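You operate a simulated robot arm through the tools that you are given. There is no shell and no other tool. Be economical: measure what you need, move in short steps, check, and stop when the job is done.

The job below is to be done with a simulated two-armed robot. You get a single attempt, and the scene is never put back.

## Task
Brush the crumbs off the cover of press four, then latch it shut.
Fine: use the blue brush and put it back on the shelf; both latches; the padlock stays on. What is to be rubbed or washed off counts as gone when no trace of it is left.
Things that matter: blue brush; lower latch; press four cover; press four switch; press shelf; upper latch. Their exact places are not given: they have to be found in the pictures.

It is judged by the outcome, as a careful person would: the job done as asked, and still so three seconds after it is handed in. It fails if anything else is knocked over, pushed out of place, dropped, spilled or broken. Lids that push on must go on centred and level and be pressed home; caps that screw on are set level and turned clockwise until they are tight.

## Robot
Two 7-joint arms with fingered hands on one trunk, on a base that drives. Base frame: it is fixed to the floor where the robot stands at the start and does not move with it; the origin is under the middle of the robot, x ahead of it, y to its left, z up; the surface under the hand at the start is at about z = 0.344. Readings come in m, degrees, newtons and seconds.
The left shoulder is at the start at [0.111, 0.187, 1.042], the right one opposite. With the tool pointing down near the work surface each hand reaches from about 0.1 to 0.6 m from the robot's upright axis, wherever it stands, measured 20 degrees to its own side. Places, roughly: lower latch [0.9, 0, 1.1]; press four cover [1.3, -0.1, 1]; press four switch [2.2, -0.7, 1.3]; press shelf [0.8, -0.1, 1]; upper latch [1.3, 0, 1.3]. Payload 3.6 kg a hand.
Tool frame (each hand has its own): the origin (TCP) lies between the finger pads and is the grasp point; the fingertips stand 0.026 m ahead of it; z points along the fingers, y is the line along which they close. Largest opening 0.088 m; the body of the gripper starts 0.03 m behind the TCP. The gripper is a hand of 3 fingers: y runs from the thumb to the fingers, the wrist lies at [-0.017, -0.098, -0.164] in the tool frame, and closing takes about 1.5 s.
Orientation is that of the tool frame in the base frame, as a unit quaternion [x, y, z, w]. With the fingers straight down and the wrist toward the robot, the tool's x, y and z point along [0, 1, 0], [1, 0, 0] and [0, 0, -1] of the base frame.

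## Interface
- The arms move only by the tool servo_tool. It takes "left_rows", "right_rows" or both (then of equal length, played together; a hand with none holds still); each is text: rows parted by semicolons, each of 7 numbers parted by spaces: the finger opening in mm, from 0 to 88, then the shift along the tool's x, y, z in mm, then the turn, a rotation vector about the tool's x, y, z in degrees. In form: gripper x y z wx wy wz; .... A call has 1 to 20 rows; each row is the pose to reach, as a shift and turn from the pose commanded when the call began, along the tool's axes at that moment. A row lasts 0.2 s, in which the tool goes at most 0.05 m and 8.6 degrees; a call with a longer step from one row to the next is refused whole, and so is a gripper value outside its range. A pose out of reach is approached as far as the arm can. The call stops where the force on the tool passes 40 N (or 10 N more than at its start, if that is more) or the arm is blocked; 0.2 s more then pass. The fingers move at their own pace (about 0.153 m/s each) and stop on an object; they squeeze with about 23 N. The grip force told is the motor's: it shows also when the fingers shut on nothing. Time passes only in rows, and 0.2 s behind the last, so rows that repeat a pose let the fingers close. The reply holds the time, the measured pose of the TCP, the force on the tool along the base axes, the opening and the grip force, in the units named above and with some noise, with the torque about the TCP (base axes, N m) and any sound that the robot's microphone picked up.
- Cameras (640 x 400 px; columns grow to the right, rows downward): "scene" is now at [0.2447, -0.0089, 1.0164]; the picture's right is [-0.12, -0.99, 0.00], its down [0.47, -0.06, -0.88] and it looks along [0.87, -0.11, 0.47] (base axes); focal length 214 px, centre (320, 200). "left" rides on the left gripper at [-0.056, -0.08, -0.102] in its tool frame; the picture's right is [-0.73, -0.32, 0.60], its down [0.62, -0.67, 0.41] and it looks along [0.27, 0.68, 0.69] (tool axes); focal length 247 px, centre (320, 200). "right" rides on the right gripper at [0.056, -0.08, -0.102] in its tool frame; the picture's right is [-0.73, 0.32, -0.60], its down [-0.62, -0.67, 0.41] and it looks along [-0.27, 0.68, 0.69] (tool axes); focal length 247 px, centre (320, 200).
- get_image(camera): a new picture of that camera. The clock stands still meanwhile.
- slide_trunk(by): slides the trunk up (or, below 0, down) by that many m; the arms and the scene camera ride with it, the base frame stays. It gives what a move gives, with no picture.
- roll_base(legs): drives the robot by 1 to 6 legs, each [ahead, left, turn to the left] in m, m and degrees, along the robot's own axes; the way and the turn of a leg run together, so that a leg with both is an arc; at most 1.5 m and 180 degrees a leg. The arms and the cameras ride along, it lands a little off, and it stops where it bumps. It gives what a move gives.
- set_grasp(shape, hand): the hand has 3 fingers and takes this shape, open, in about a second: jaw (thumb against the fingers, like two jaws); tri (thumb and two fingers); tip (a fingertip pinch); poke (one finger out to press); point (the index stretched); flat (the hand flat); cup (the hand cupped); fist (a fist). The gripper value then closes the fingers along that shape, each until it touches; the sizes above hold for jaw. It gives what a move gives, with no picture.
- pan_tilt(pan, tilt): turns the head with the scene camera to pan (to the left, within 60 degrees either way) and tilt (down, from -29 to 69), counted from straight ahead of the robot. It gives what a move gives.
- measure_at(camera, pixels): for up to 12 pixels [column, row] of the newest picture of that camera ("zoom" is the newest enlarged one), the place [x, y, z] in the base frame of the surface seen there, good to about 0.003 m. The clock stands still meanwhile.
- enlarge(camera, box): a new picture of the part [left, top, right, bottom] of that camera's present view, enlarged. The clock stands still meanwhile.
- finish_job(): hands the job in; it is judged then, once.

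Go step by step. Measure first, check grasps and placings, and put right what went wrong. The budget is 80 turns and 62 pictures, counting those below and the enlarged ones. Unless the task says otherwise, let go and move clear before handing in, and close with one line.

The tools are called after "Request:" as a command line: name --argument value ..., lists and objects as JSON in quotes. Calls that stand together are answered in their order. servo_tool: Moves the arms, as the interface text tells. Its arguments: {"type":"object","properties":{"left_rows":{"type":"string"},"right_rows":{"type":"string"}},"required":[]} The other tools are called the same way: slide_trunk (by) slides the trunk up or down; set_grasp (shape, hand) gives the hand a shape; roll_base (legs) drives the base; pan_tilt (pan, tilt) turns the head that bears the scene camera; get_image (camera) takes a picture; measure_at (camera, pixels) gives the place of the surface under pixels of a picture; enlarge (camera, box) takes an enlarged picture of a part of a camera's view; finish_job () hands the job in.

At the start:

```text
clock: 0.0
left_eef_pos: [0.4001, 0.1018, 1.372]
left_orientation: [0.707, 0.707, 0.0, 0.001]
left_contact_force: [0.9, -0.1, 0.7]
left_wrist_torque: [-0.01, -0.03, 0.0]
left_gripper_width: 0.0877
left_gripper_force: 0.1
left_shape: jaw
right_eef_pos: [0.4294, -0.2072, 1.351]
right_orientation: [0.707, 0.708, 0.0, 0.0]
right_contact_force: [-0.2, -0.1, 0.4]
right_wrist_torque: [0.01, 0.01, -0.02]
right_gripper_width: 0.0876
right_gripper_force: 0.0
right_shape: jaw
trunk travel left (down, up): [-0.188, 0.569]
robot x, y, heading: [0.0014, -0.0007, -0.3]
head pan, tilt: [-7.0, -28.2]
```

scene: 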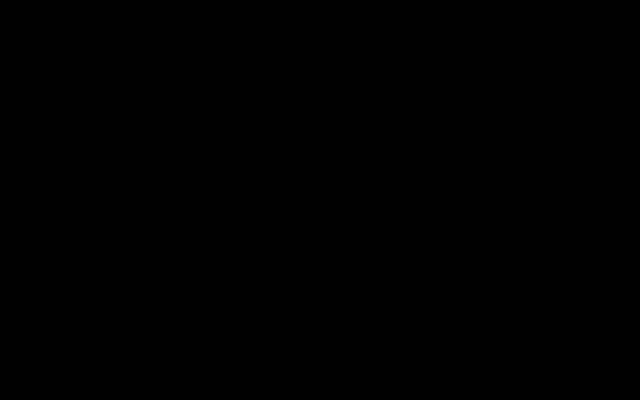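
right: 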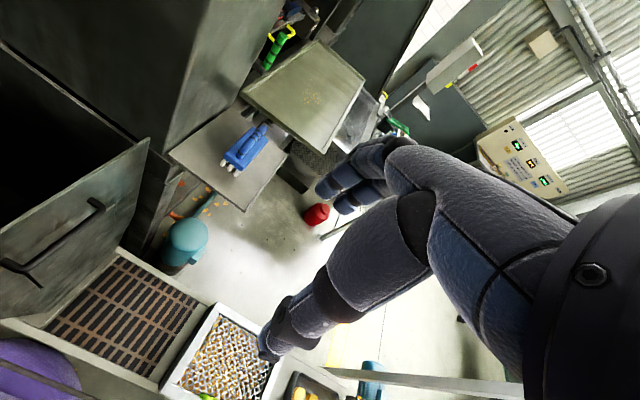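
left: 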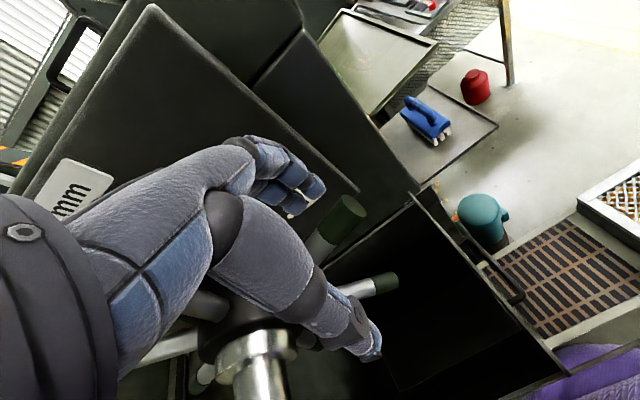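

The scene picture is all black, while the hand pictures show a blue brush on a shelf (right picture near 245,148) and a cover with crumbs (310,97). I'll tilt the head down to see the work area.

Request:
pan_tilt --pan -7 --tilt 20

Request:
get_image --camera "scene"

Request:
measure_at --camera "right" --pixels '[[245, 148], [310, 97], [240, 112], [208, 26], [322, 40], [365, 85], [310, 153], [172, 152], [245, 210], [277, 45], [395, 125], [317, 213]]'

```text
clock: 1.2
left_eef_pos: [0.3993, 0.103, 1.3722]
left_orientation: [0.708, 0.706, 0.0, 0.0]
left_contact_force: [0.6, -0.1, 0.2]
left_wrist_torque: [-0.02, 0.01, 0.01]
left_gripper_width: 0.0878
left_gripper_force: 0.0
left_shape: jaw
right_eef_pos: [0.4291, -0.2061, 1.352]
right_orientation: [0.707, 0.707, 0.0, 0.0]
right_contact_force: [0.1, 0.0, -0.9]
right_wrist_torque: [-0.02, 0.01, -0.02]
right_gripper_width: 0.0879
right_gripper_force: 0.1
right_shape: jaw
trunk travel left (down, up): [-0.188, 0.569]
robot x, y, heading: [0.0012, 0.0008, 0.2]
head pan, tilt: [-7.0, 20.0]
```

```text
58 pictures are left
```

scene: 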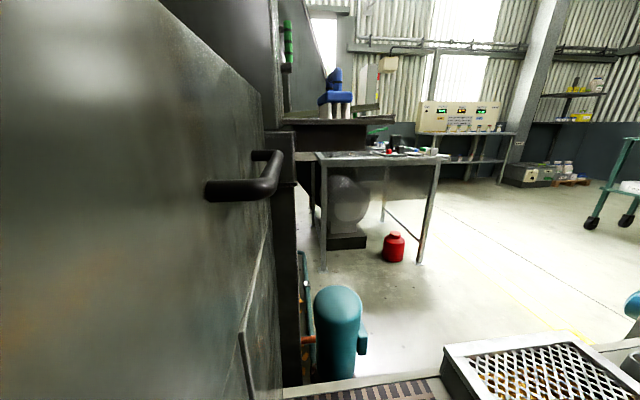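

```text
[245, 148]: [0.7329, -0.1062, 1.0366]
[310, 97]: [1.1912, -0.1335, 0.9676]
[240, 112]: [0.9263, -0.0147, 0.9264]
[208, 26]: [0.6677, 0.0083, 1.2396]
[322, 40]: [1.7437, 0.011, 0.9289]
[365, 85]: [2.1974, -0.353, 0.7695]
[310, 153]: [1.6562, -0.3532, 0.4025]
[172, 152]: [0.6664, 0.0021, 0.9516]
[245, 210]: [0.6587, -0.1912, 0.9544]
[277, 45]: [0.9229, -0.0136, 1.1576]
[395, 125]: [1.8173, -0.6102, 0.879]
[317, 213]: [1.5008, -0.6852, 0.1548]
```

The right camera measures the brush near [0.73,-0.11,1.04], the shelf top at about z 0.953 and the cover near [1.2,-0.13,0.97]. I'll enlarge those regions before moving.

Request:
enlarge --camera "right" --box '[160, 0, 448, 220]'

Request:
enlarge --camera "scene" --box '[240, 0, 540, 190]'

Request:
enlarge --camera "left" --box '[280, 0, 540, 240]'

```text
1.82 times, centred on (304, 110) of right
```

zoom: 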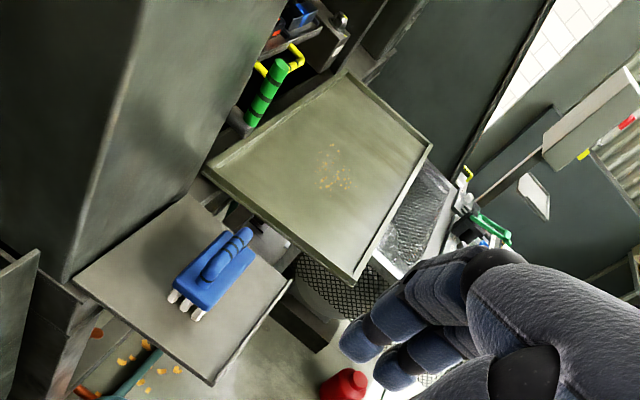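

```text
2.11 times, centred on (390, 95) of scene
```

zoom: 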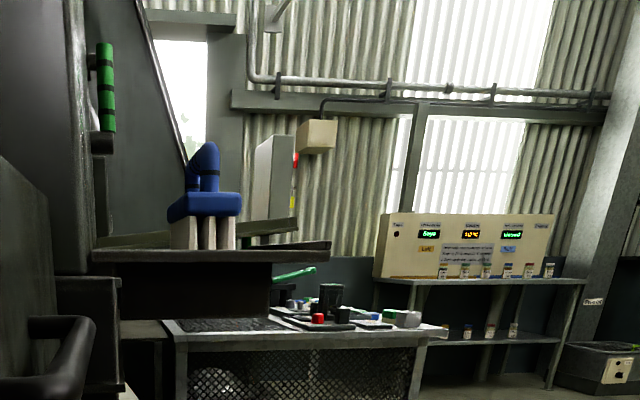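

```text
1.67 times, centred on (410, 120) of left
```

zoom: 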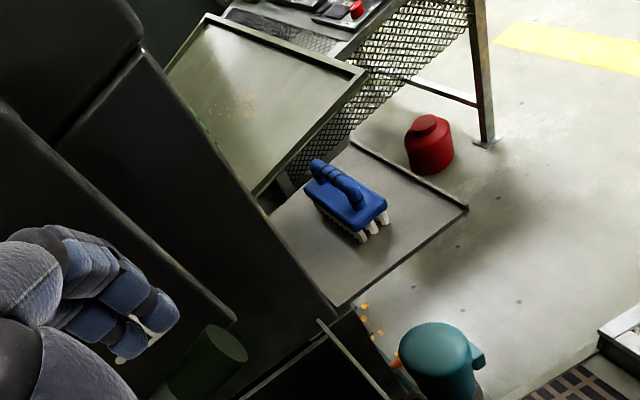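

The cover is folded out level with crumbs on it (zoom 335,175), and the latches look like green/yellow handles. I'll measure floor obstacles in the scene picture to plan where to drive.

Request:
measure_at --camera "scene" --pixels '[[340, 300], [393, 245], [480, 250], [540, 370], [450, 350], [420, 260], [325, 265], [300, 395], [345, 240], [625, 230], [560, 300], [435, 165]]'

Request:
pan_tilt --pan -50 --tilt 40

Request:
get_image --camera "scene"

Request:
measure_at --camera "scene" --pixels '[[320, 200], [320, 300], [320, 380], [200, 300], [100, 300], [450, 300], [550, 300], [200, 200], [450, 200], [550, 200], [100, 200], [320, 120]]'

```text
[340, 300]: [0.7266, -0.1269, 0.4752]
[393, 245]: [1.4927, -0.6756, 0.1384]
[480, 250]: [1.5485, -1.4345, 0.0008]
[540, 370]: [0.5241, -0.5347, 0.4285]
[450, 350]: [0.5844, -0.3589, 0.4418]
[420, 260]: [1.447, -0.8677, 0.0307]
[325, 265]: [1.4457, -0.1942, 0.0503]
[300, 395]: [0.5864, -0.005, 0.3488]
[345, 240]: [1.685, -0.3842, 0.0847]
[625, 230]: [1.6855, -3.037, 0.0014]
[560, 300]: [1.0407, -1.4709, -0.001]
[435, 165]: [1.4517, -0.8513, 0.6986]
```

```text
clock: 2.3
left_eef_pos: [0.3868, 0.1086, 1.3754]
left_orientation: [0.707, 0.707, 0.002, 0.007]
left_contact_force: [0.3, 0.4, -0.2]
left_wrist_torque: [-0.02, 0.0, 0.02]
left_gripper_width: 0.0876
left_gripper_force: 0.1
left_shape: jaw
right_eef_pos: [0.4169, -0.1994, 1.3567]
right_orientation: [0.707, 0.707, 0.002, 0.005]
right_contact_force: [-0.1, -0.4, 0.1]
right_wrist_torque: [-0.03, 0.01, 0.02]
right_gripper_width: 0.0877
right_gripper_force: 0.0
right_shape: jaw
trunk travel left (down, up): [-0.188, 0.569]
robot x, y, heading: [0.0007, 0.0004, 0.2]
head pan, tilt: [-50.0, 40.0]
```

```text
54 pictures are left
```

scene: 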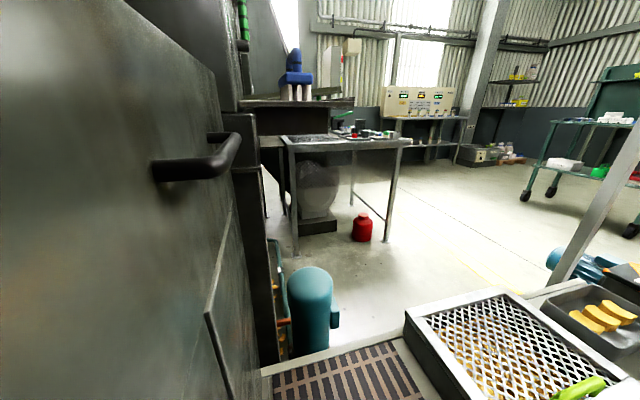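

```text
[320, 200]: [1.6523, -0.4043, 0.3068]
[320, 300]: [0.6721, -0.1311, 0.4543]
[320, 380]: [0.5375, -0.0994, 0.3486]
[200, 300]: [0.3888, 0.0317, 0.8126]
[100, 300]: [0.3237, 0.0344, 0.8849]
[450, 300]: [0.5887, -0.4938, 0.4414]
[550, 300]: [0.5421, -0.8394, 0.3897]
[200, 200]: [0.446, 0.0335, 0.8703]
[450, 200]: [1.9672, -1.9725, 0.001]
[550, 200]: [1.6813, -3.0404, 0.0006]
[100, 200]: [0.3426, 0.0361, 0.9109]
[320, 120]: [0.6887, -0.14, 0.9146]
```

The scene view barely turned though pan reads -50, and the arms shifted by about 13 mm. I'll check the view again.

Request:
pan_tilt --pan -50 --tilt 40

Request:
get_image --camera "scene"

Request:
measure_at --camera "scene" --pixels '[[320, 200], [320, 300], [320, 380], [200, 300], [100, 300], [450, 300], [550, 300], [200, 200], [450, 200], [550, 200], [100, 200], [320, 120]]'

```text
clock: 2.9
left_eef_pos: [0.3859, 0.11, 1.3758]
left_orientation: [0.707, 0.707, 0.001, 0.006]
left_contact_force: [-0.2, -0.2, -0.1]
left_wrist_torque: [-0.04, 0.0, 0.03]
left_gripper_width: 0.0876
left_gripper_force: 0.0
left_shape: jaw
right_eef_pos: [0.416, -0.1997, 1.3585]
right_orientation: [0.708, 0.707, 0.002, 0.005]
right_contact_force: [0.2, -0.7, -0.2]
right_wrist_torque: [-0.02, 0.01, 0.02]
right_gripper_width: 0.0877
right_gripper_force: 0.0
right_shape: jaw
trunk travel left (down, up): [-0.188, 0.569]
robot x, y, heading: [-0.0003, -0.0032, 0.2]
head pan, tilt: [-50.0, 40.0]
```

```text
53 pictures are left
```

scene: 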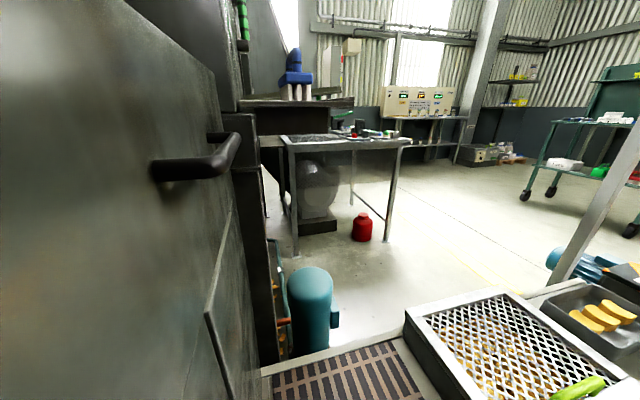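

```text
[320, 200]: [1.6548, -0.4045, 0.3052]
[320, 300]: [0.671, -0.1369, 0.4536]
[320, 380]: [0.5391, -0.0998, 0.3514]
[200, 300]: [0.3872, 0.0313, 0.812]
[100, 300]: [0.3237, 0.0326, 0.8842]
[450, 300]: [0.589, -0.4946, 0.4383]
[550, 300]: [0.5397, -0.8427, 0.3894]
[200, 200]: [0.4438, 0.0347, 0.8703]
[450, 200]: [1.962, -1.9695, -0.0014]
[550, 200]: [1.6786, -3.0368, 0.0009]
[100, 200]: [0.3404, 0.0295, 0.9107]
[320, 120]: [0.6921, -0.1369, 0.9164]
```

The head seems to be blocked by the door panel right beside it (panel plane y≈0.033, only 4 cm from the camera). I'll put the head back and reverse a little to get clear, then look.

Request:
pan_tilt --pan -7 --tilt 20

Request:
roll_base --legs '[[-0.3, 0, 0]]'

Request:
get_image --camera "scene"

```text
clock: 4.0
left_eef_pos: [0.4005, 0.102, 1.3706]
left_orientation: [0.707, 0.708, 0.0, -0.001]
left_contact_force: [-1.4, 0.5, 0.1]
left_wrist_torque: [-0.02, 0.02, 0.04]
left_gripper_width: 0.0879
left_gripper_force: 0.1
left_shape: jaw
right_eef_pos: [0.4299, -0.2077, 1.3509]
right_orientation: [0.707, 0.707, 0.0, 0.001]
right_contact_force: [0.1, 0.7, -0.2]
right_wrist_torque: [-0.03, -0.03, 0.01]
right_gripper_width: 0.0878
right_gripper_force: 0.1
right_shape: jaw
trunk travel left (down, up): [-0.188, 0.569]
robot x, y, heading: [0.003, -0.0025, 0.1]
head pan, tilt: [-7.0, 20.0]
```

```text
clock: 6.0
left_eef_pos: [0.0933, 0.1002, 1.3727]
left_orientation: [0.711, 0.703, 0.0, 0.0]
left_contact_force: [-0.6, -0.2, 0.0]
left_wrist_torque: [0.05, -0.01, -0.02]
left_gripper_width: 0.088
left_gripper_force: 0.0
left_shape: jaw
right_eef_pos: [0.1205, -0.2083, 1.3518]
right_orientation: [0.71, 0.704, 0.0, 0.0]
right_contact_force: [-0.2, -1.0, 0.3]
right_wrist_torque: [-0.03, 0.03, 0.02]
right_gripper_width: 0.0879
right_gripper_force: 0.0
right_shape: jaw
trunk travel left (down, up): [-0.188, 0.569]
robot x, y, heading: [-0.307, -0.0002, -0.4]
head pan, tilt: [-7.0, 20.0]
```

```text
52 pictures are left
```

scene: 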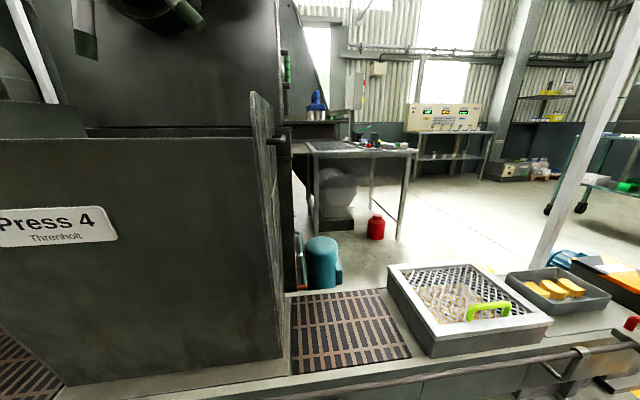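

Now the press front, "Press 4" plate (60,225), and the counter with trays are visible. I'll measure the counter and look right for a way round.

Request:
measure_at --camera "scene" --pixels '[[450, 370], [330, 390], [150, 340], [280, 350], [258, 110], [545, 250], [610, 265], [590, 350], [635, 330], [340, 360], [10, 360], [440, 300]]'

Request:
pan_tilt --pan -55 --tilt 25

Request:
get_image --camera "scene"

Request:
measure_at --camera "scene" --pixels '[[320, 200], [320, 300], [320, 380], [200, 300], [100, 300], [450, 300], [550, 300], [200, 200], [450, 200], [550, 200], [100, 200], [320, 120]]'

```text
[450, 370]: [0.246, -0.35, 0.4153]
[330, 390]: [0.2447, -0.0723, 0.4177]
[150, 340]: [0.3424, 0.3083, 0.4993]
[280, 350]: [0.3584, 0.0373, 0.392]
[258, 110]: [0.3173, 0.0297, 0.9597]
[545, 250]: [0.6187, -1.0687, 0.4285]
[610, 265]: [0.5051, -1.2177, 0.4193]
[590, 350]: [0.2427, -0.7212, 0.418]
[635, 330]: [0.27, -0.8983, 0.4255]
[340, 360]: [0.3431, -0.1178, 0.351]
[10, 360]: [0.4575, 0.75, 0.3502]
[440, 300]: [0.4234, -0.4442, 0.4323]
```

```text
clock: 7.2
left_eef_pos: [0.0955, 0.1006, 1.372]
left_orientation: [0.709, 0.705, -0.001, -0.001]
left_contact_force: [-0.6, -0.2, -0.1]
left_wrist_torque: [-0.01, 0.01, -0.02]
left_gripper_width: 0.0879
left_gripper_force: 0.0
left_shape: jaw
right_eef_pos: [0.1219, -0.2093, 1.3509]
right_orientation: [0.71, 0.704, -0.001, 0.001]
right_contact_force: [0.7, 0.0, -0.5]
right_wrist_torque: [0.01, 0.01, 0.02]
right_gripper_width: 0.0877
right_gripper_force: 0.1
right_shape: jaw
trunk travel left (down, up): [-0.188, 0.569]
robot x, y, heading: [-0.3039, 0.0022, -0.4]
head pan, tilt: [-55.0, 25.0]
```

```text
51 pictures are left
```

scene: 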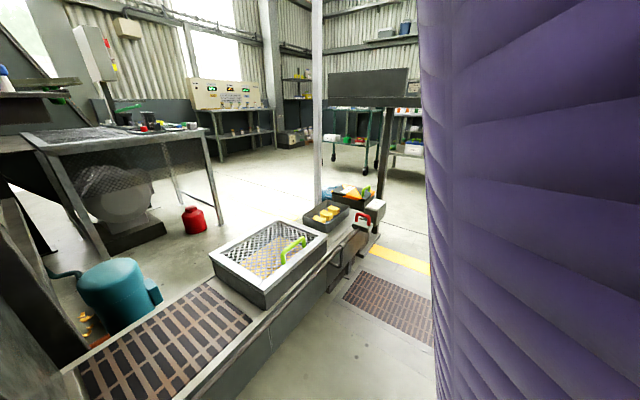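

```text
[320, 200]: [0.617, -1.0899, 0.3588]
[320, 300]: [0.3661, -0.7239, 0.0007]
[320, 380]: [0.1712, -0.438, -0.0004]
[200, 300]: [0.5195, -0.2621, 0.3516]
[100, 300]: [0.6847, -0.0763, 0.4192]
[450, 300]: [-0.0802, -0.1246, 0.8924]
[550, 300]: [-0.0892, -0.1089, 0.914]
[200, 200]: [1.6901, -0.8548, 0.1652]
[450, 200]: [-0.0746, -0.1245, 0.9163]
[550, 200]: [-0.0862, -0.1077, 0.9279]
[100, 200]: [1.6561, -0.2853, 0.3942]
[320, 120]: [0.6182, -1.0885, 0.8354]
```

The counter runs to about y=-1.2 with a post at [0.62,-1.09]. I'll measure the space on the far side (table at 370,110; mat at 390,300).

Request:
measure_at --camera "scene" --pixels '[[375, 225], [365, 250], [380, 205], [400, 240], [420, 280], [385, 170], [330, 160], [350, 90], [410, 100], [415, 190], [260, 190], [355, 195]]'

Request:
pan_tilt --pan -35 --tilt 0

Request:
get_image --camera "scene"

Request:
measure_at --camera "scene" --pixels '[[320, 200], [320, 300], [320, 380], [200, 300], [100, 300], [450, 300], [550, 300], [200, 200], [450, 200], [550, 200], [100, 200], [320, 120]]'

```text
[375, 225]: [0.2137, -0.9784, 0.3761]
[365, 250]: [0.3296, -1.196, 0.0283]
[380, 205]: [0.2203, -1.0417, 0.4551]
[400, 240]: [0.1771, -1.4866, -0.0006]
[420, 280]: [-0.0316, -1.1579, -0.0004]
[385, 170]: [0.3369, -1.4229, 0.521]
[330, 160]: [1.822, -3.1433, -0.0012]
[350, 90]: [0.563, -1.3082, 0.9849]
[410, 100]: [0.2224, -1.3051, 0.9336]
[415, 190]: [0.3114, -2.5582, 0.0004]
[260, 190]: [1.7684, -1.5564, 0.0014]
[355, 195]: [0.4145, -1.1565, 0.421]
```

```text
clock: 8.1
left_eef_pos: [0.0933, 0.101, 1.3715]
left_orientation: [0.71, 0.705, -0.001, 0.0]
left_contact_force: [0.2, 0.9, 1.0]
left_wrist_torque: [-0.02, 0.0, 0.02]
left_gripper_width: 0.088
left_gripper_force: 0.1
left_shape: jaw
right_eef_pos: [0.1211, -0.209, 1.3519]
right_orientation: [0.71, 0.704, 0.0, 0.0]
right_contact_force: [-0.5, -0.2, 0.0]
right_wrist_torque: [0.0, 0.04, -0.01]
right_gripper_width: 0.0878
right_gripper_force: 0.0
right_shape: jaw
trunk travel left (down, up): [-0.188, 0.569]
robot x, y, heading: [-0.3043, -0.0008, -0.5]
head pan, tilt: [-35.0, 0.0]
```

```text
50 pictures are left
```

scene: 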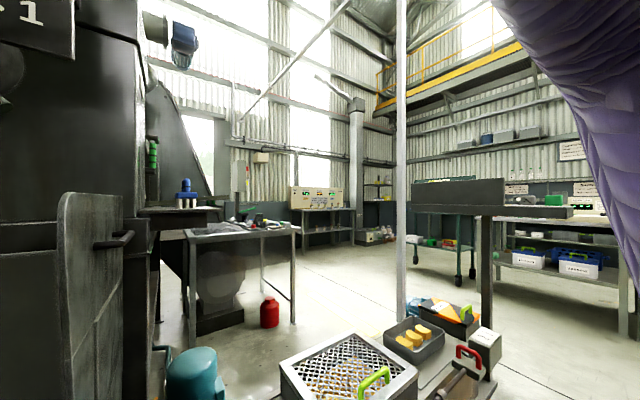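

```text
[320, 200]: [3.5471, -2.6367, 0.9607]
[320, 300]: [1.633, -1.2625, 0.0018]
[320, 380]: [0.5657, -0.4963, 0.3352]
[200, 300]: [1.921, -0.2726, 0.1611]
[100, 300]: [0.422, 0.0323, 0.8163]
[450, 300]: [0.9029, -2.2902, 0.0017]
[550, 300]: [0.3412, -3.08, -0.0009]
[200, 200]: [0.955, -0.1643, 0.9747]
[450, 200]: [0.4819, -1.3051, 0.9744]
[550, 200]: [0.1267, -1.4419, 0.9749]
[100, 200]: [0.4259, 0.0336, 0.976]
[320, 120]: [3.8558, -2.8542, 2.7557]
```

The raised tray stand sits at x 0.1–0.56, y≈-1.3 to -1.45. I'll measure the table on the right before driving round.

Request:
measure_at --camera "scene" --pixels '[[580, 228], [520, 225], [630, 235], [620, 330], [460, 275], [475, 245], [487, 330], [500, 285], [590, 265], [405, 230], [575, 212], [635, 390]]'

```text
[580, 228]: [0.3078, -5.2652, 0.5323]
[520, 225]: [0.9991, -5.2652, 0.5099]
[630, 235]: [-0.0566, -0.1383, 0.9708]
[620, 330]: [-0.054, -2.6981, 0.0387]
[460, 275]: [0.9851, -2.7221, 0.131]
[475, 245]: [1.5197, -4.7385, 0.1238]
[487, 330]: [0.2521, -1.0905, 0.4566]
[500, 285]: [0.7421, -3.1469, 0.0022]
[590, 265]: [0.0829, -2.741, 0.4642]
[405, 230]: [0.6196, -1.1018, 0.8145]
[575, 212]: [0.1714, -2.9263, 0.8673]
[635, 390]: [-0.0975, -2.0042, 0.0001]
```

The corridor between the stand (y≥-1.5) and the right table (y≤-2.65) is centred at y≈-2.05. I'll drive round in legs.

Request:
roll_base --legs '[[-0.15, -0.1, 0], [0, -1.0, 0], [0, -0.95, 0]]'

Request:
pan_tilt --pan 0 --tilt 20

Request:
get_image --camera "scene"

```text
clock: 18.8
left_eef_pos: [-0.0896, -1.9177, 1.3716]
left_orientation: [0.718, 0.696, 0.0, 0.001]
left_contact_force: [0.0, 0.4, 0.0]
left_wrist_torque: [0.0, -0.01, 0.02]
left_gripper_width: 0.088
left_gripper_force: 0.1
left_shape: jaw
right_eef_pos: [-0.0712, -2.2276, 1.3517]
right_orientation: [0.718, 0.696, 0.0, 0.0]
right_contact_force: [0.6, -0.2, 0.2]
right_wrist_torque: [0.02, -0.04, -0.01]
right_gripper_width: 0.0877
right_gripper_force: 0.0
right_shape: jaw
trunk travel left (down, up): [-0.188, 0.569]
robot x, y, heading: [-0.4927, -2.0063, -1.7]
head pan, tilt: [-35.0, 0.0]
```

```text
clock: 19.8
left_eef_pos: [-0.0899, -1.9168, 1.3712]
left_orientation: [0.718, 0.696, 0.0, 0.0]
left_contact_force: [-0.3, 0.9, -0.1]
left_wrist_torque: [0.01, 0.01, 0.01]
left_gripper_width: 0.0877
left_gripper_force: 0.0
left_shape: jaw
right_eef_pos: [-0.0686, -2.2264, 1.3519]
right_orientation: [0.718, 0.696, 0.0, 0.0]
right_contact_force: [0.2, -0.7, -0.3]
right_wrist_torque: [0.0, 0.01, 0.02]
right_gripper_width: 0.0877
right_gripper_force: 0.1
right_shape: jaw
trunk travel left (down, up): [-0.188, 0.569]
robot x, y, heading: [-0.4924, -2.0085, -2.0]
head pan, tilt: [0.0, 20.0]
```

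```text
49 pictures are left
```

scene: 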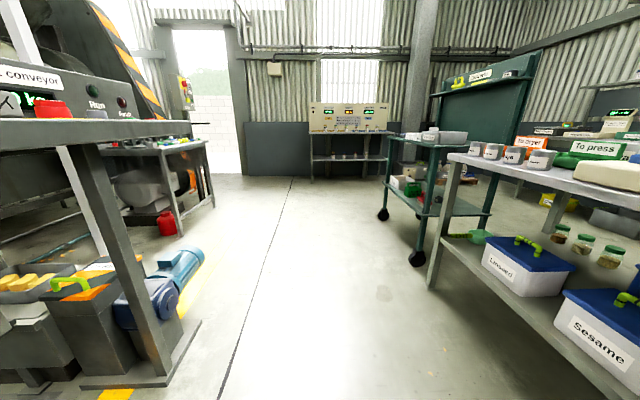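

The corridor straight ahead is clear between the stand foot (200,325) and the table leg (430,285). I'll check these margins before driving on.

Request:
measure_at --camera "scene" --pixels '[[198, 322], [130, 390], [430, 285], [418, 258], [205, 262], [190, 140], [448, 160], [182, 235], [205, 150], [215, 205]]'

```text
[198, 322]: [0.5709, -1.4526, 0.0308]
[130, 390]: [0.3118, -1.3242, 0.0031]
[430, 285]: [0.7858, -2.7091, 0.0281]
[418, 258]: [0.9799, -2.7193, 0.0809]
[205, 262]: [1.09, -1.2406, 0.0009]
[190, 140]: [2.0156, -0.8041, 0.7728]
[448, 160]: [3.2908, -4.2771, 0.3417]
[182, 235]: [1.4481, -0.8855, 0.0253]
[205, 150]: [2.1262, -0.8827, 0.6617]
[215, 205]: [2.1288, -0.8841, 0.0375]
```

Margins are fine. I'll drive to about x=1.15 and turn left to face the press side.

Request:
roll_base --legs '[[0.8, 0, 2], [0.83, 0, 0], [0, 0, 90]]'

Request:
get_image --camera "scene"

```text
clock: 31.9
left_eef_pos: [1.0268, -1.6006, 1.3709]
left_orientation: [-0.016, 1.0, 0.0, 0.0]
left_contact_force: [0.8, 1.0, -0.6]
left_wrist_torque: [-0.01, 0.0, 0.01]
left_gripper_width: 0.0878
left_gripper_force: 0.0
left_shape: jaw
right_eef_pos: [1.3332, -1.5638, 1.3508]
right_orientation: [-0.016, 1.0, 0.0, 0.0]
right_contact_force: [-0.6, -0.5, 0.2]
right_wrist_torque: [-0.01, 0.0, -0.02]
right_gripper_width: 0.0878
right_gripper_force: 0.0
right_shape: jaw
trunk travel left (down, up): [-0.188, 0.569]
robot x, y, heading: [1.1406, -1.9981, 91.9]
head pan, tilt: [0.0, 20.0]
```

```text
48 pictures are left
```

scene: 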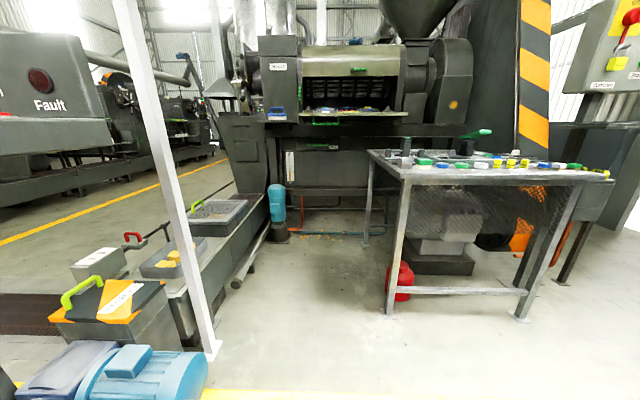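

I face the press now: the cover shows at (340,112), an upper curved panel at (350,65) and the switch box at (605,45). I'll enlarge both before approaching.

Request:
enlarge --camera "scene" --box '[230, 20, 480, 176]'

Request:
measure_at --camera "zoom" --pixels '[[120, 225], [230, 230], [330, 225], [320, 120], [100, 130], [115, 115], [250, 325], [210, 325], [330, 65], [200, 70], [420, 70], [130, 310]]'

Request:
enlarge --camera "scene" --box '[540, 0, 640, 110]'

```text
2.56 times, centred on (355, 98) of scene
```

zoom: 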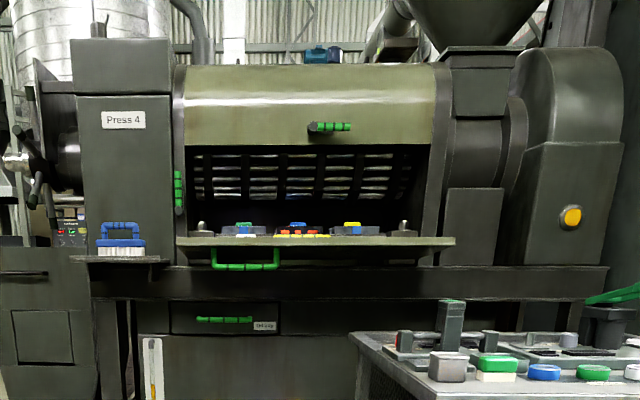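

```text
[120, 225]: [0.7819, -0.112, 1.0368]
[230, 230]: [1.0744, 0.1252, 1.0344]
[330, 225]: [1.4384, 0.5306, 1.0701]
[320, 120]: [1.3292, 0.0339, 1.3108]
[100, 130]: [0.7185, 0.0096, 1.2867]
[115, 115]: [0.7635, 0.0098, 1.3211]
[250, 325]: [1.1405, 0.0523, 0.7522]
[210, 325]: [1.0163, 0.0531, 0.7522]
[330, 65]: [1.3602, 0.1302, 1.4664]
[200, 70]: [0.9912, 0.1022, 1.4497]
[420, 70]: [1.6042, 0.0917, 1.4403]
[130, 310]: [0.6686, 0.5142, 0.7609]
```

```text
3.64 times, centred on (590, 55) of scene
```

zoom: 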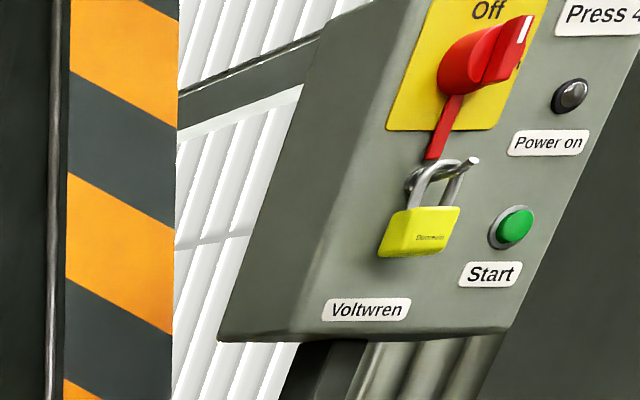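

The switch is off with its padlock on, so I leave it alone. The cover is the drop-down tray with a green handle beneath (zoom 245,265); the lower latch is at zoom (178,190), the upper at (330,127). I'll raise the trunk a bit and drive nearer.

Request:
slide_trunk --by 0.2

Request:
roll_base --legs '[[0.6, 0.09, -1.9], [0.6, 0, 0]]'

Request:
pan_tilt --pan 0 --tilt 35

Request:
get_image --camera "scene"

```text
clock: 34.1
left_eef_pos: [1.0269, -1.5996, 1.5702]
left_orientation: [-0.016, 1.0, -0.001, 0.001]
left_contact_force: [0.1, 0.8, 0.2]
left_wrist_torque: [0.01, -0.01, 0.01]
left_gripper_width: 0.0877
left_gripper_force: 0.1
left_shape: jaw
right_eef_pos: [1.3354, -1.5624, 1.5519]
right_orientation: [-0.015, 1.0, -0.002, 0.001]
right_contact_force: [0.7, 0.0, -0.3]
right_wrist_torque: [-0.03, -0.04, 0.01]
right_gripper_width: 0.0877
right_gripper_force: 0.0
right_shape: jaw
trunk travel left (down, up): [-0.388, 0.369]
robot x, y, heading: [1.1436, -1.9949, 91.7]
head pan, tilt: [0.0, 20.0]
```

```text
clock: 40.6
left_eef_pos: [0.9307, -0.374, 1.5718]
left_orientation: [0.0, 1.0, 0.0, 0.0]
left_contact_force: [-0.6, -0.5, -0.1]
left_wrist_torque: [0.02, 0.0, 0.0]
left_gripper_width: 0.0877
left_gripper_force: 0.1
left_shape: jaw
right_eef_pos: [1.2408, -0.3451, 1.5516]
right_orientation: [0.0, 1.0, 0.001, 0.0]
right_contact_force: [-0.7, 0.3, 0.2]
right_wrist_torque: [-0.02, 0.02, 0.01]
right_gripper_width: 0.0877
right_gripper_force: 0.1
right_shape: jaw
trunk travel left (down, up): [-0.388, 0.369]
robot x, y, heading: [1.0338, -0.776, 89.9]
head pan, tilt: [0.0, 20.0]
```

```text
clock: 41.4
left_eef_pos: [0.9307, -0.3739, 1.5703]
left_orientation: [0.0, 1.0, 0.001, 0.0]
left_contact_force: [-0.2, 0.1, -0.2]
left_wrist_torque: [-0.02, -0.02, -0.02]
left_gripper_width: 0.0877
left_gripper_force: 0.0
left_shape: jaw
right_eef_pos: [1.2398, -0.3451, 1.5525]
right_orientation: [0.001, 1.0, 0.0, 0.0]
right_contact_force: [1.1, 0.4, -0.1]
right_wrist_torque: [-0.04, -0.03, 0.02]
right_gripper_width: 0.0877
right_gripper_force: 0.0
right_shape: jaw
trunk travel left (down, up): [-0.388, 0.369]
robot x, y, heading: [1.0323, -0.7746, 90.2]
head pan, tilt: [0.0, 35.0]
```

```text
45 pictures are left
```

scene: 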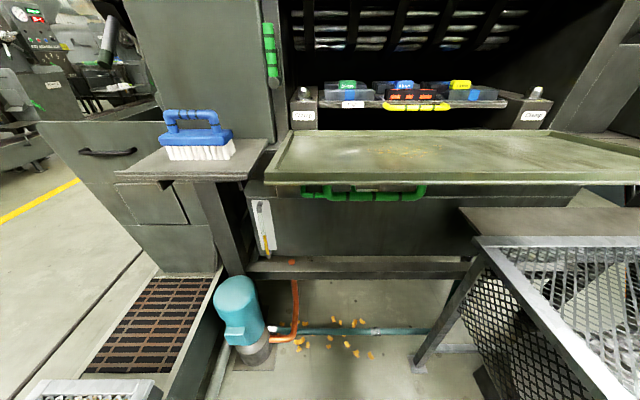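

Clear view: brush at (195,135), cover tray (440,158), its green handle (365,192), lower latch (270,55). I'll enlarge the brush and cover and measure.

Request:
measure_at --camera "scene" --pixels '[[188, 115], [172, 118], [210, 116], [225, 135], [165, 138], [240, 165], [120, 170], [270, 145], [275, 178], [288, 140], [320, 190], [425, 190]]'

Request:
enlarge --camera "scene" --box '[260, 100, 560, 210]'

Request:
enlarge --camera "scene" --box '[120, 90, 280, 190]'

Request:
measure_at --camera "zoom" --pixels '[[170, 130], [200, 85], [250, 82], [320, 85], [370, 85], [400, 115], [430, 190], [300, 190], [200, 185], [450, 165], [420, 270], [200, 270]]'

```text
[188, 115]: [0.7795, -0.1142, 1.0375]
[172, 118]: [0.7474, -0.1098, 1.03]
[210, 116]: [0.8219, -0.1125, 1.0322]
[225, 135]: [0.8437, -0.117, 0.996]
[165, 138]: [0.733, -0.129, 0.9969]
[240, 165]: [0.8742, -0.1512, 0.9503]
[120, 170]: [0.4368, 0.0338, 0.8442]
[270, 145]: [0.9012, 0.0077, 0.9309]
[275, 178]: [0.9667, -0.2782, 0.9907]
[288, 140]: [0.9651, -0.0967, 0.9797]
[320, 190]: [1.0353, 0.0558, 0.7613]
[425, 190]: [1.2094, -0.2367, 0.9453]
```

```text
2.13 times, centred on (410, 155) of scene
```

zoom: 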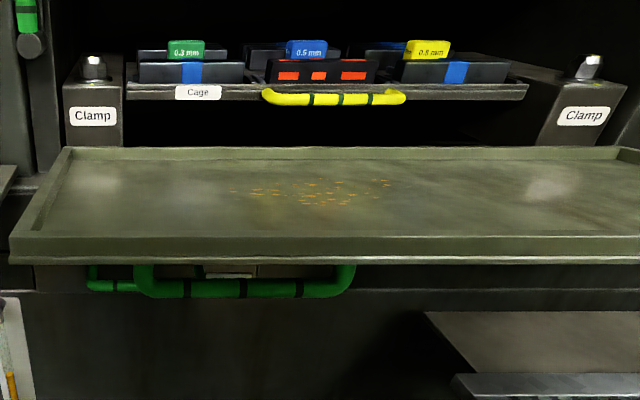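

```text
4.00 times, centred on (200, 140) of scene
```

zoom: 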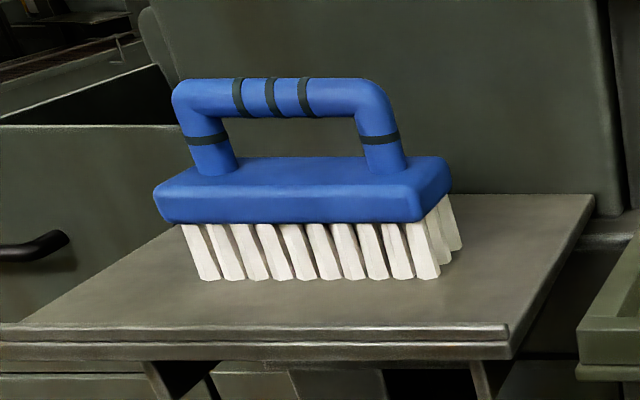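

```text
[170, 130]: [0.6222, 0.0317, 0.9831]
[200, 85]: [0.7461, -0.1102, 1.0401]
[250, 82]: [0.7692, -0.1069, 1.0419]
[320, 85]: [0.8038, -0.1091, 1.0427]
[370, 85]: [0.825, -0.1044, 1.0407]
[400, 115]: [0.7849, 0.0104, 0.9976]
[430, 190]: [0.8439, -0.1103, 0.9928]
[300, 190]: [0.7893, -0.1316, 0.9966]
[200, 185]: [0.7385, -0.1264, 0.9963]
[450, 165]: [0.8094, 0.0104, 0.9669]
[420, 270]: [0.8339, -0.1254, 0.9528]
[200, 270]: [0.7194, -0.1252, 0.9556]
```

The brush handle runs along x at about [0.785,-0.108], top z≈1.041; its bristles stand on z 0.953. Now the crumb patch (scene 368–445, rows 145–158) and the rims.

Request:
measure_at --camera "scene" --pixels '[[368, 150], [390, 156], [410, 158], [410, 150], [430, 146], [445, 147], [400, 145], [300, 160], [410, 133], [410, 168], [560, 150], [380, 137]]'

Request:
get_image --camera "left"

```text
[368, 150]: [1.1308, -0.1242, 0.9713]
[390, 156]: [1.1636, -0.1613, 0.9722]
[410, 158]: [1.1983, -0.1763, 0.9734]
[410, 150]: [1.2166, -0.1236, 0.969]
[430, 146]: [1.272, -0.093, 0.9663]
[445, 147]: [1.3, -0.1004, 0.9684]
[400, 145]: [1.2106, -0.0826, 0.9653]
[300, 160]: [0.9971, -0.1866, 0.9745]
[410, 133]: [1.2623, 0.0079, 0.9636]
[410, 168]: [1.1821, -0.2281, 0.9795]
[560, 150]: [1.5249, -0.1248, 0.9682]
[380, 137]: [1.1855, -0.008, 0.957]
```

```text
42 pictures are left
```

left: 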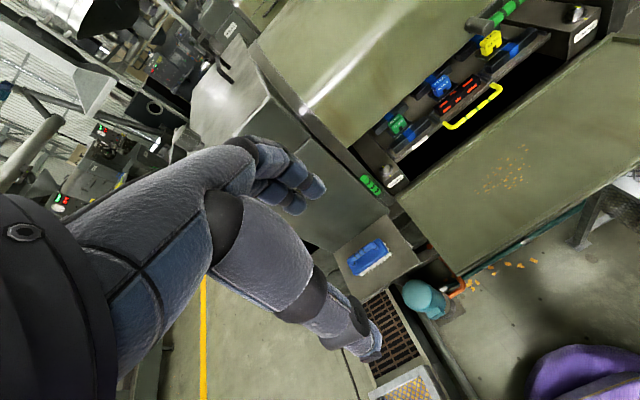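

Crumbs lie over x 1.13–1.30, y −0.18 to −0.08 on a plane rising gently to the front (z 0.965→0.974). The robot needs to be ~0.15 m nearer to reach the brush; drive.

Request:
roll_base --legs '[[0.15, 0.03, 0]]'

```text
clock: 42.8
left_eef_pos: [0.8965, -0.2239, 1.5719]
left_orientation: [-0.001, 1.0, -0.001, 0.0]
left_contact_force: [-0.1, 0.1, 0.5]
left_wrist_torque: [-0.05, 0.0, 0.0]
left_gripper_width: 0.0878
left_gripper_force: 0.0
left_shape: jaw
right_eef_pos: [1.2079, -0.1945, 1.5514]
right_orientation: [-0.001, 1.0, 0.0, 0.0]
right_contact_force: [0.7, 0.1, 0.0]
right_wrist_torque: [0.0, -0.02, -0.01]
right_gripper_width: 0.0876
right_gripper_force: 0.0
right_shape: jaw
trunk travel left (down, up): [-0.388, 0.369]
robot x, y, heading: [1.0009, -0.6244, 90.1]
head pan, tilt: [0.0, 35.0]
```

Base is at (1.00,−0.62). I'll move the left hand to above the brush handle.

Request:
servo_tool --left_rows "70 11 11 45 0 0 0; 70 22 23 90 0 0 0; 70 33 35 135 0 0 0; 70 44 46 180 0 0 0; 70 55 58 225 0 0 0; 70 66 69 270 0 0 0; 70 77 80 315 0 0 0; 70 88 92 360 0 0 0; 70 99 104 405 0 0 0; 70 111 116 440 0 0 0; 70 111 116 440 0 0 0"

Request:
get_image --camera "scene"

Request:
get_image --camera "left"

```text
clock: 45.2
left_eef_pos: [0.7889, -0.1091, 1.133]
left_orientation: [-0.002, 1.0, -0.001, 0.0]
left_contact_force: [0.1, -1.2, -0.7]
left_wrist_torque: [0.01, -0.01, 0.03]
left_gripper_width: 0.0701
left_gripper_force: 0.1
left_shape: jaw
right_eef_pos: [1.2084, -0.195, 1.5523]
right_orientation: [-0.001, 1.0, 0.0, 0.0]
right_contact_force: [0.1, 0.0, 0.2]
right_wrist_torque: [0.03, 0.0, -0.02]
right_gripper_width: 0.0876
right_gripper_force: 0.1
right_shape: jaw
trunk travel left (down, up): [-0.388, 0.369]
robot x, y, heading: [1.0032, -0.6241, 90.3]
head pan, tilt: [0.0, 35.0]
```

```text
41 pictures are left
```

scene: 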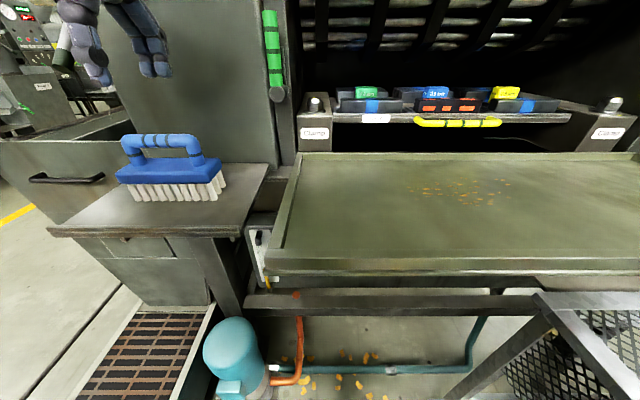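

```text
40 pictures are left
```

left: 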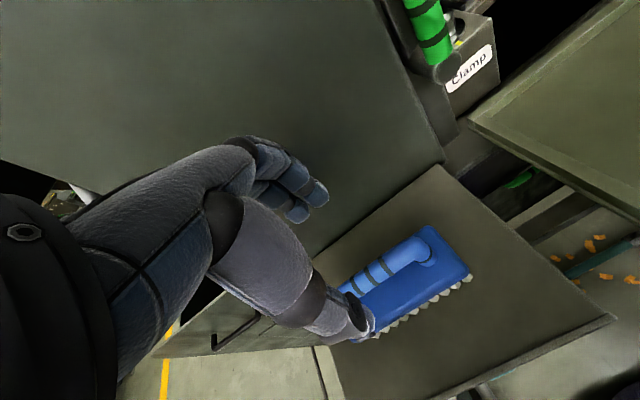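

The hand is above the brush; in the left picture the handle spans about (345,290)–(430,240). I'll measure it exactly from here.

Request:
measure_at --camera "left" --pixels '[[350, 287], [365, 276], [383, 268], [400, 255], [425, 250], [405, 285], [430, 235], [465, 275], [370, 310]]'

Request:
measure_at --camera "scene" --pixels '[[130, 138], [150, 136], [170, 136], [190, 138], [130, 165], [210, 160], [170, 152], [140, 140]]'

```text
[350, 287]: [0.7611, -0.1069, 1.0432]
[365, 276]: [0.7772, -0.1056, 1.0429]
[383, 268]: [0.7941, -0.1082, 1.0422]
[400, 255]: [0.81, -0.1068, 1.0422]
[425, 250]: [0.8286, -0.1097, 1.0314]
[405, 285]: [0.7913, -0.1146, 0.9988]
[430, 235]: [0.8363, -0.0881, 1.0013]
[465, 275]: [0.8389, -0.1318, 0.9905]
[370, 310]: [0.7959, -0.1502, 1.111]
```

```text
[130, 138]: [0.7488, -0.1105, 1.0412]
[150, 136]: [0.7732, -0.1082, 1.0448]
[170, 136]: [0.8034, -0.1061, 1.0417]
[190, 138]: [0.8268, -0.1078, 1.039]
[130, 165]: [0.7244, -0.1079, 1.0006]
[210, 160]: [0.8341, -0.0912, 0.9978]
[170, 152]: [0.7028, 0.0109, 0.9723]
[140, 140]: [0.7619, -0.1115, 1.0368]
```

Handle centre is [0.787,−0.108], top z 1.043, body top 1.000. I'll descend 0.10 m to put the pads around it, then close.

Request:
servo_tool --left_rows "70 2 1 35 0 0 0; 70 2 1 65 0 0 0; 70 2 1 85 0 0 0; 70 2 1 100 0 0 0; 70 2 1 100 0 0 0; 0 2 1 100 0 0 0; 0 2 1 100 0 0 0; 0 2 1 100 0 0 0; 0 2 1 100 0 0 0; 0 2 1 100 0 0 0; 0 2 1 100 0 0 0; 0 2 1 100 0 0 0; 0 2 1 100 0 0 0"

Request:
get_image --camera "scene"

```text
clock: 48.0
left_eef_pos: [0.7855, -0.1068, 1.0335]
left_orientation: [-0.002, 1.0, 0.0, 0.0]
left_contact_force: [-0.3, -0.1, -1.3]
left_wrist_torque: [0.01, 0.0, -0.01]
left_gripper_width: 0.0004
left_gripper_force: 23.0
left_shape: jaw
right_eef_pos: [1.2074, -0.1955, 1.5525]
right_orientation: [-0.001, 1.0, 0.0, 0.0]
right_contact_force: [0.1, -0.3, 0.4]
right_wrist_torque: [0.02, -0.03, -0.02]
right_gripper_width: 0.0876
right_gripper_force: 0.0
right_shape: jaw
trunk travel left (down, up): [-0.388, 0.369]
robot x, y, heading: [1.005, -0.624, 90.1]
head pan, tilt: [0.0, 35.0]
```

```text
39 pictures are left
```

scene: 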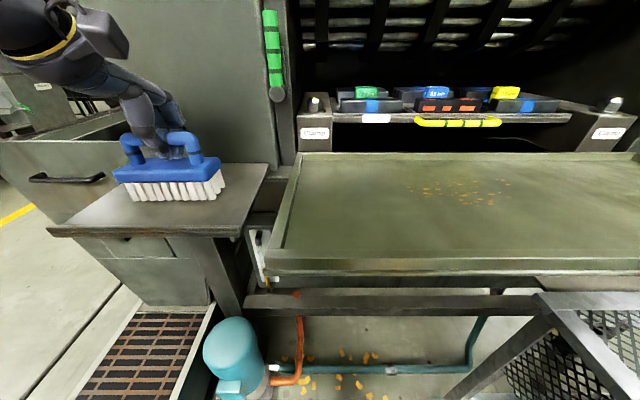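

The opening reads 0.4 mm although the fingers look wrapped on the handle. I'll look closer.

Request:
enlarge --camera "scene" --box '[60, 70, 260, 210]'

Request:
get_image --camera "left"

```text
2.86 times, centred on (160, 140) of scene
```

zoom: 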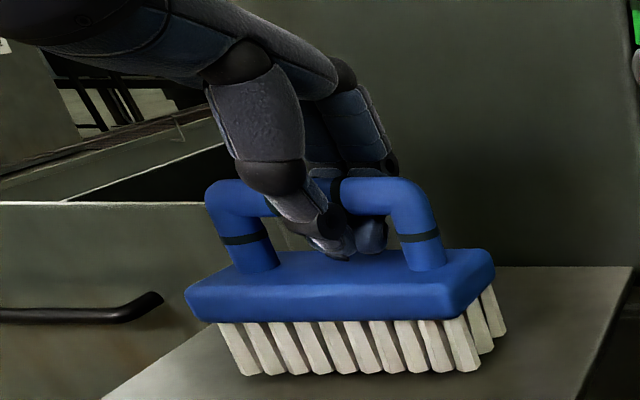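

```text
37 pictures are left
```

left: 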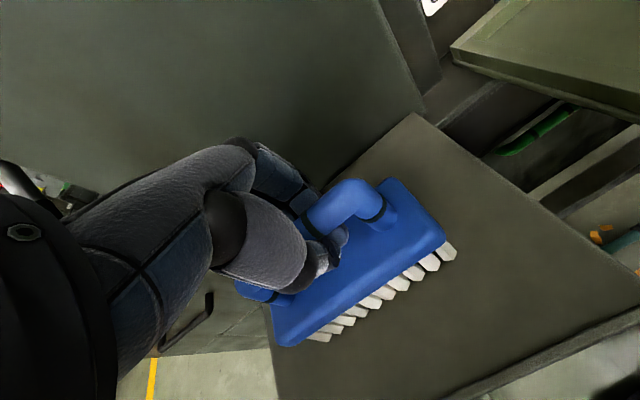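

The fingers have met under the handle rather than squeezing it. I'll open, rise 13 mm and close again so the pads pinch the handle.

Request:
servo_tool --left_rows "60 0 0 0 0 0 0; 60 0 0 0 0 0 0; 60 0 0 0 0 0 0; 60 0 -1 -13 0 0 0; 60 0 -1 -13 0 0 0; 0 0 -1 -13 0 0 0; 0 0 -1 -13 0 0 0; 0 0 -1 -13 0 0 0; 0 0 -1 -13 0 0 0; 0 0 -1 -13 0 0 0; 0 0 -1 -13 0 0 0; 0 0 -1 -13 0 0 0"

Request:
enlarge --camera "scene" --box '[60, 70, 260, 210]'

```text
clock: 50.6
left_eef_pos: [0.7854, -0.1085, 1.0454]
left_orientation: [-0.001, 1.0, 0.0, 0.0]
left_contact_force: [0.2, 0.1, -1.8]
left_wrist_torque: [0.01, 0.0, -0.01]
left_gripper_width: 0.0103
left_gripper_force: 23.3
left_shape: jaw
right_eef_pos: [1.2071, -0.1945, 1.5504]
right_orientation: [-0.001, 1.0, 0.0, 0.0]
right_contact_force: [-0.8, -0.1, 0.1]
right_wrist_torque: [-0.01, -0.02, -0.02]
right_gripper_width: 0.0874
right_gripper_force: 0.0
right_shape: jaw
trunk travel left (down, up): [-0.388, 0.369]
robot x, y, heading: [1.0042, -0.6235, 90.1]
head pan, tilt: [0.0, 35.0]
```

```text
2.86 times, centred on (160, 140) of scene
```

zoom: 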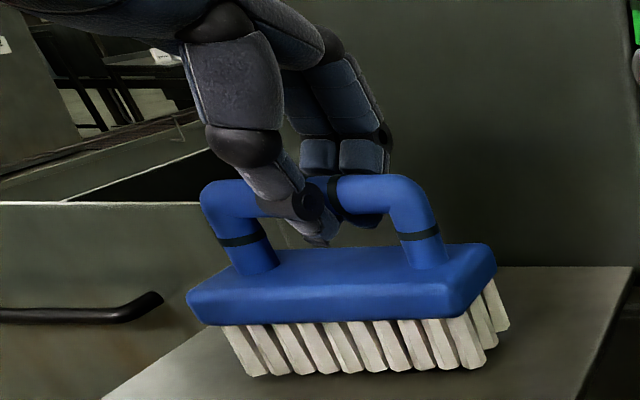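

Now the pads hold the handle (opening 10.3 mm). I'll lift 75 mm and, at the same time, move the right hand outward to make room.

Request:
servo_tool --left_rows "0 0 0 -15 0 0 0; 0 0 0 -35 0 0 0; 0 0 0 -55 0 0 0; 0 0 0 -75 0 0 0; 0 0 0 -75 0 0 0" --right_rows "88 -40 -15 0 0 0 0; 88 -80 -30 0 0 0 0; 88 -120 -45 0 0 0 0; 88 -150 -60 0 0 0 0; 88 -150 -60 0 0 0 0"

Request:
get_image --camera "scene"

```text
clock: 51.8
left_eef_pos: [0.7837, -0.1101, 1.1189]
left_orientation: [0.0, 1.0, 0.0, 0.0]
left_contact_force: [-0.6, 0.0, -1.3]
left_wrist_torque: [-0.04, -0.03, -0.02]
left_gripper_width: 0.0103
left_gripper_force: 22.2
left_shape: jaw
right_eef_pos: [1.3592, -0.252, 1.5512]
right_orientation: [-0.001, 1.0, 0.0, 0.0]
right_contact_force: [0.3, 0.3, 0.2]
right_wrist_torque: [0.0, -0.02, 0.01]
right_gripper_width: 0.0876
right_gripper_force: 0.1
right_shape: jaw
trunk travel left (down, up): [-0.388, 0.369]
robot x, y, heading: [1.0019, -0.6283, 90.0]
head pan, tilt: [0.0, 35.0]
```

```text
35 pictures are left
```

scene: 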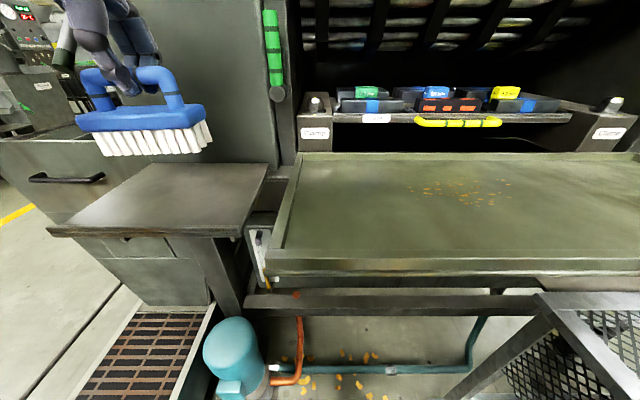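

The brush is lifted securely. I'll carry it over to the left part of the crumb patch (x≈1.145), passing a little nearer the robot to avoid the lower latch.

Request:
servo_tool --left_rows "0 0 -30 0 0 0 0; 0 -45 -40 0 0 0 0; 0 -90 -40 0 0 0 0; 0 -135 -40 0 0 0 0; 0 -180 -40 0 0 0 0; 0 -225 -30 0 0 0 0; 0 -270 -20 0 0 0 0; 0 -315 0 0 0 0 0; 0 -361 15 0 0 0 0; 0 -361 25 0 0 0 0; 0 -361 25 0 0 0 0"

Request:
get_image --camera "scene"

```text
clock: 54.2
left_eef_pos: [1.1475, -0.0839, 1.1199]
left_orientation: [-0.001, 1.0, 0.001, 0.0]
left_contact_force: [-1.1, -0.4, -1.9]
left_wrist_torque: [-0.02, 0.02, -0.02]
left_gripper_width: 0.0084
left_gripper_force: 22.9
left_shape: jaw
right_eef_pos: [1.3593, -0.2529, 1.5508]
right_orientation: [-0.001, 1.0, 0.0, 0.0]
right_contact_force: [0.8, 0.2, 0.1]
right_wrist_torque: [0.01, 0.03, -0.02]
right_gripper_width: 0.0878
right_gripper_force: 0.0
right_shape: jaw
trunk travel left (down, up): [-0.388, 0.369]
robot x, y, heading: [1.0048, -0.6262, 90.1]
head pan, tilt: [0.0, 35.0]
```

```text
34 pictures are left
```

scene: 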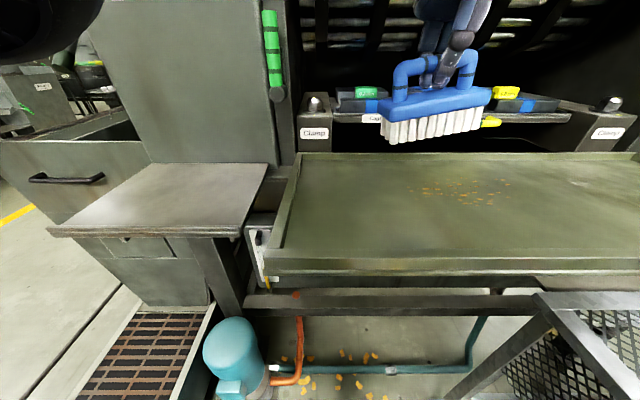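

The brush is over the patch but seems a bit rolled (left end lower: rows 138 vs 130). I'll measure its edge.

Request:
measure_at --camera "scene" --pixels '[[385, 112], [410, 110], [440, 107], [465, 104], [487, 100], [388, 135], [430, 136], [475, 128], [395, 100], [480, 90], [408, 65], [465, 55]]'

```text
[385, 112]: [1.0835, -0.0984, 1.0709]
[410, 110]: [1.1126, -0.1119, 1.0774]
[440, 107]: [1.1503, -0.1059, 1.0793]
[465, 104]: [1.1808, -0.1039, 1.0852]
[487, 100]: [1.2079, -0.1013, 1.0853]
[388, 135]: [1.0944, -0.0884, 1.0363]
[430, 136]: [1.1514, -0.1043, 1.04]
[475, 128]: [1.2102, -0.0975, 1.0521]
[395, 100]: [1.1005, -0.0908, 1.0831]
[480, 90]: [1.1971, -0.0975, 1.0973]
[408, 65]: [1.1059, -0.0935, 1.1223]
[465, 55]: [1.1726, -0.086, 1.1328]
```

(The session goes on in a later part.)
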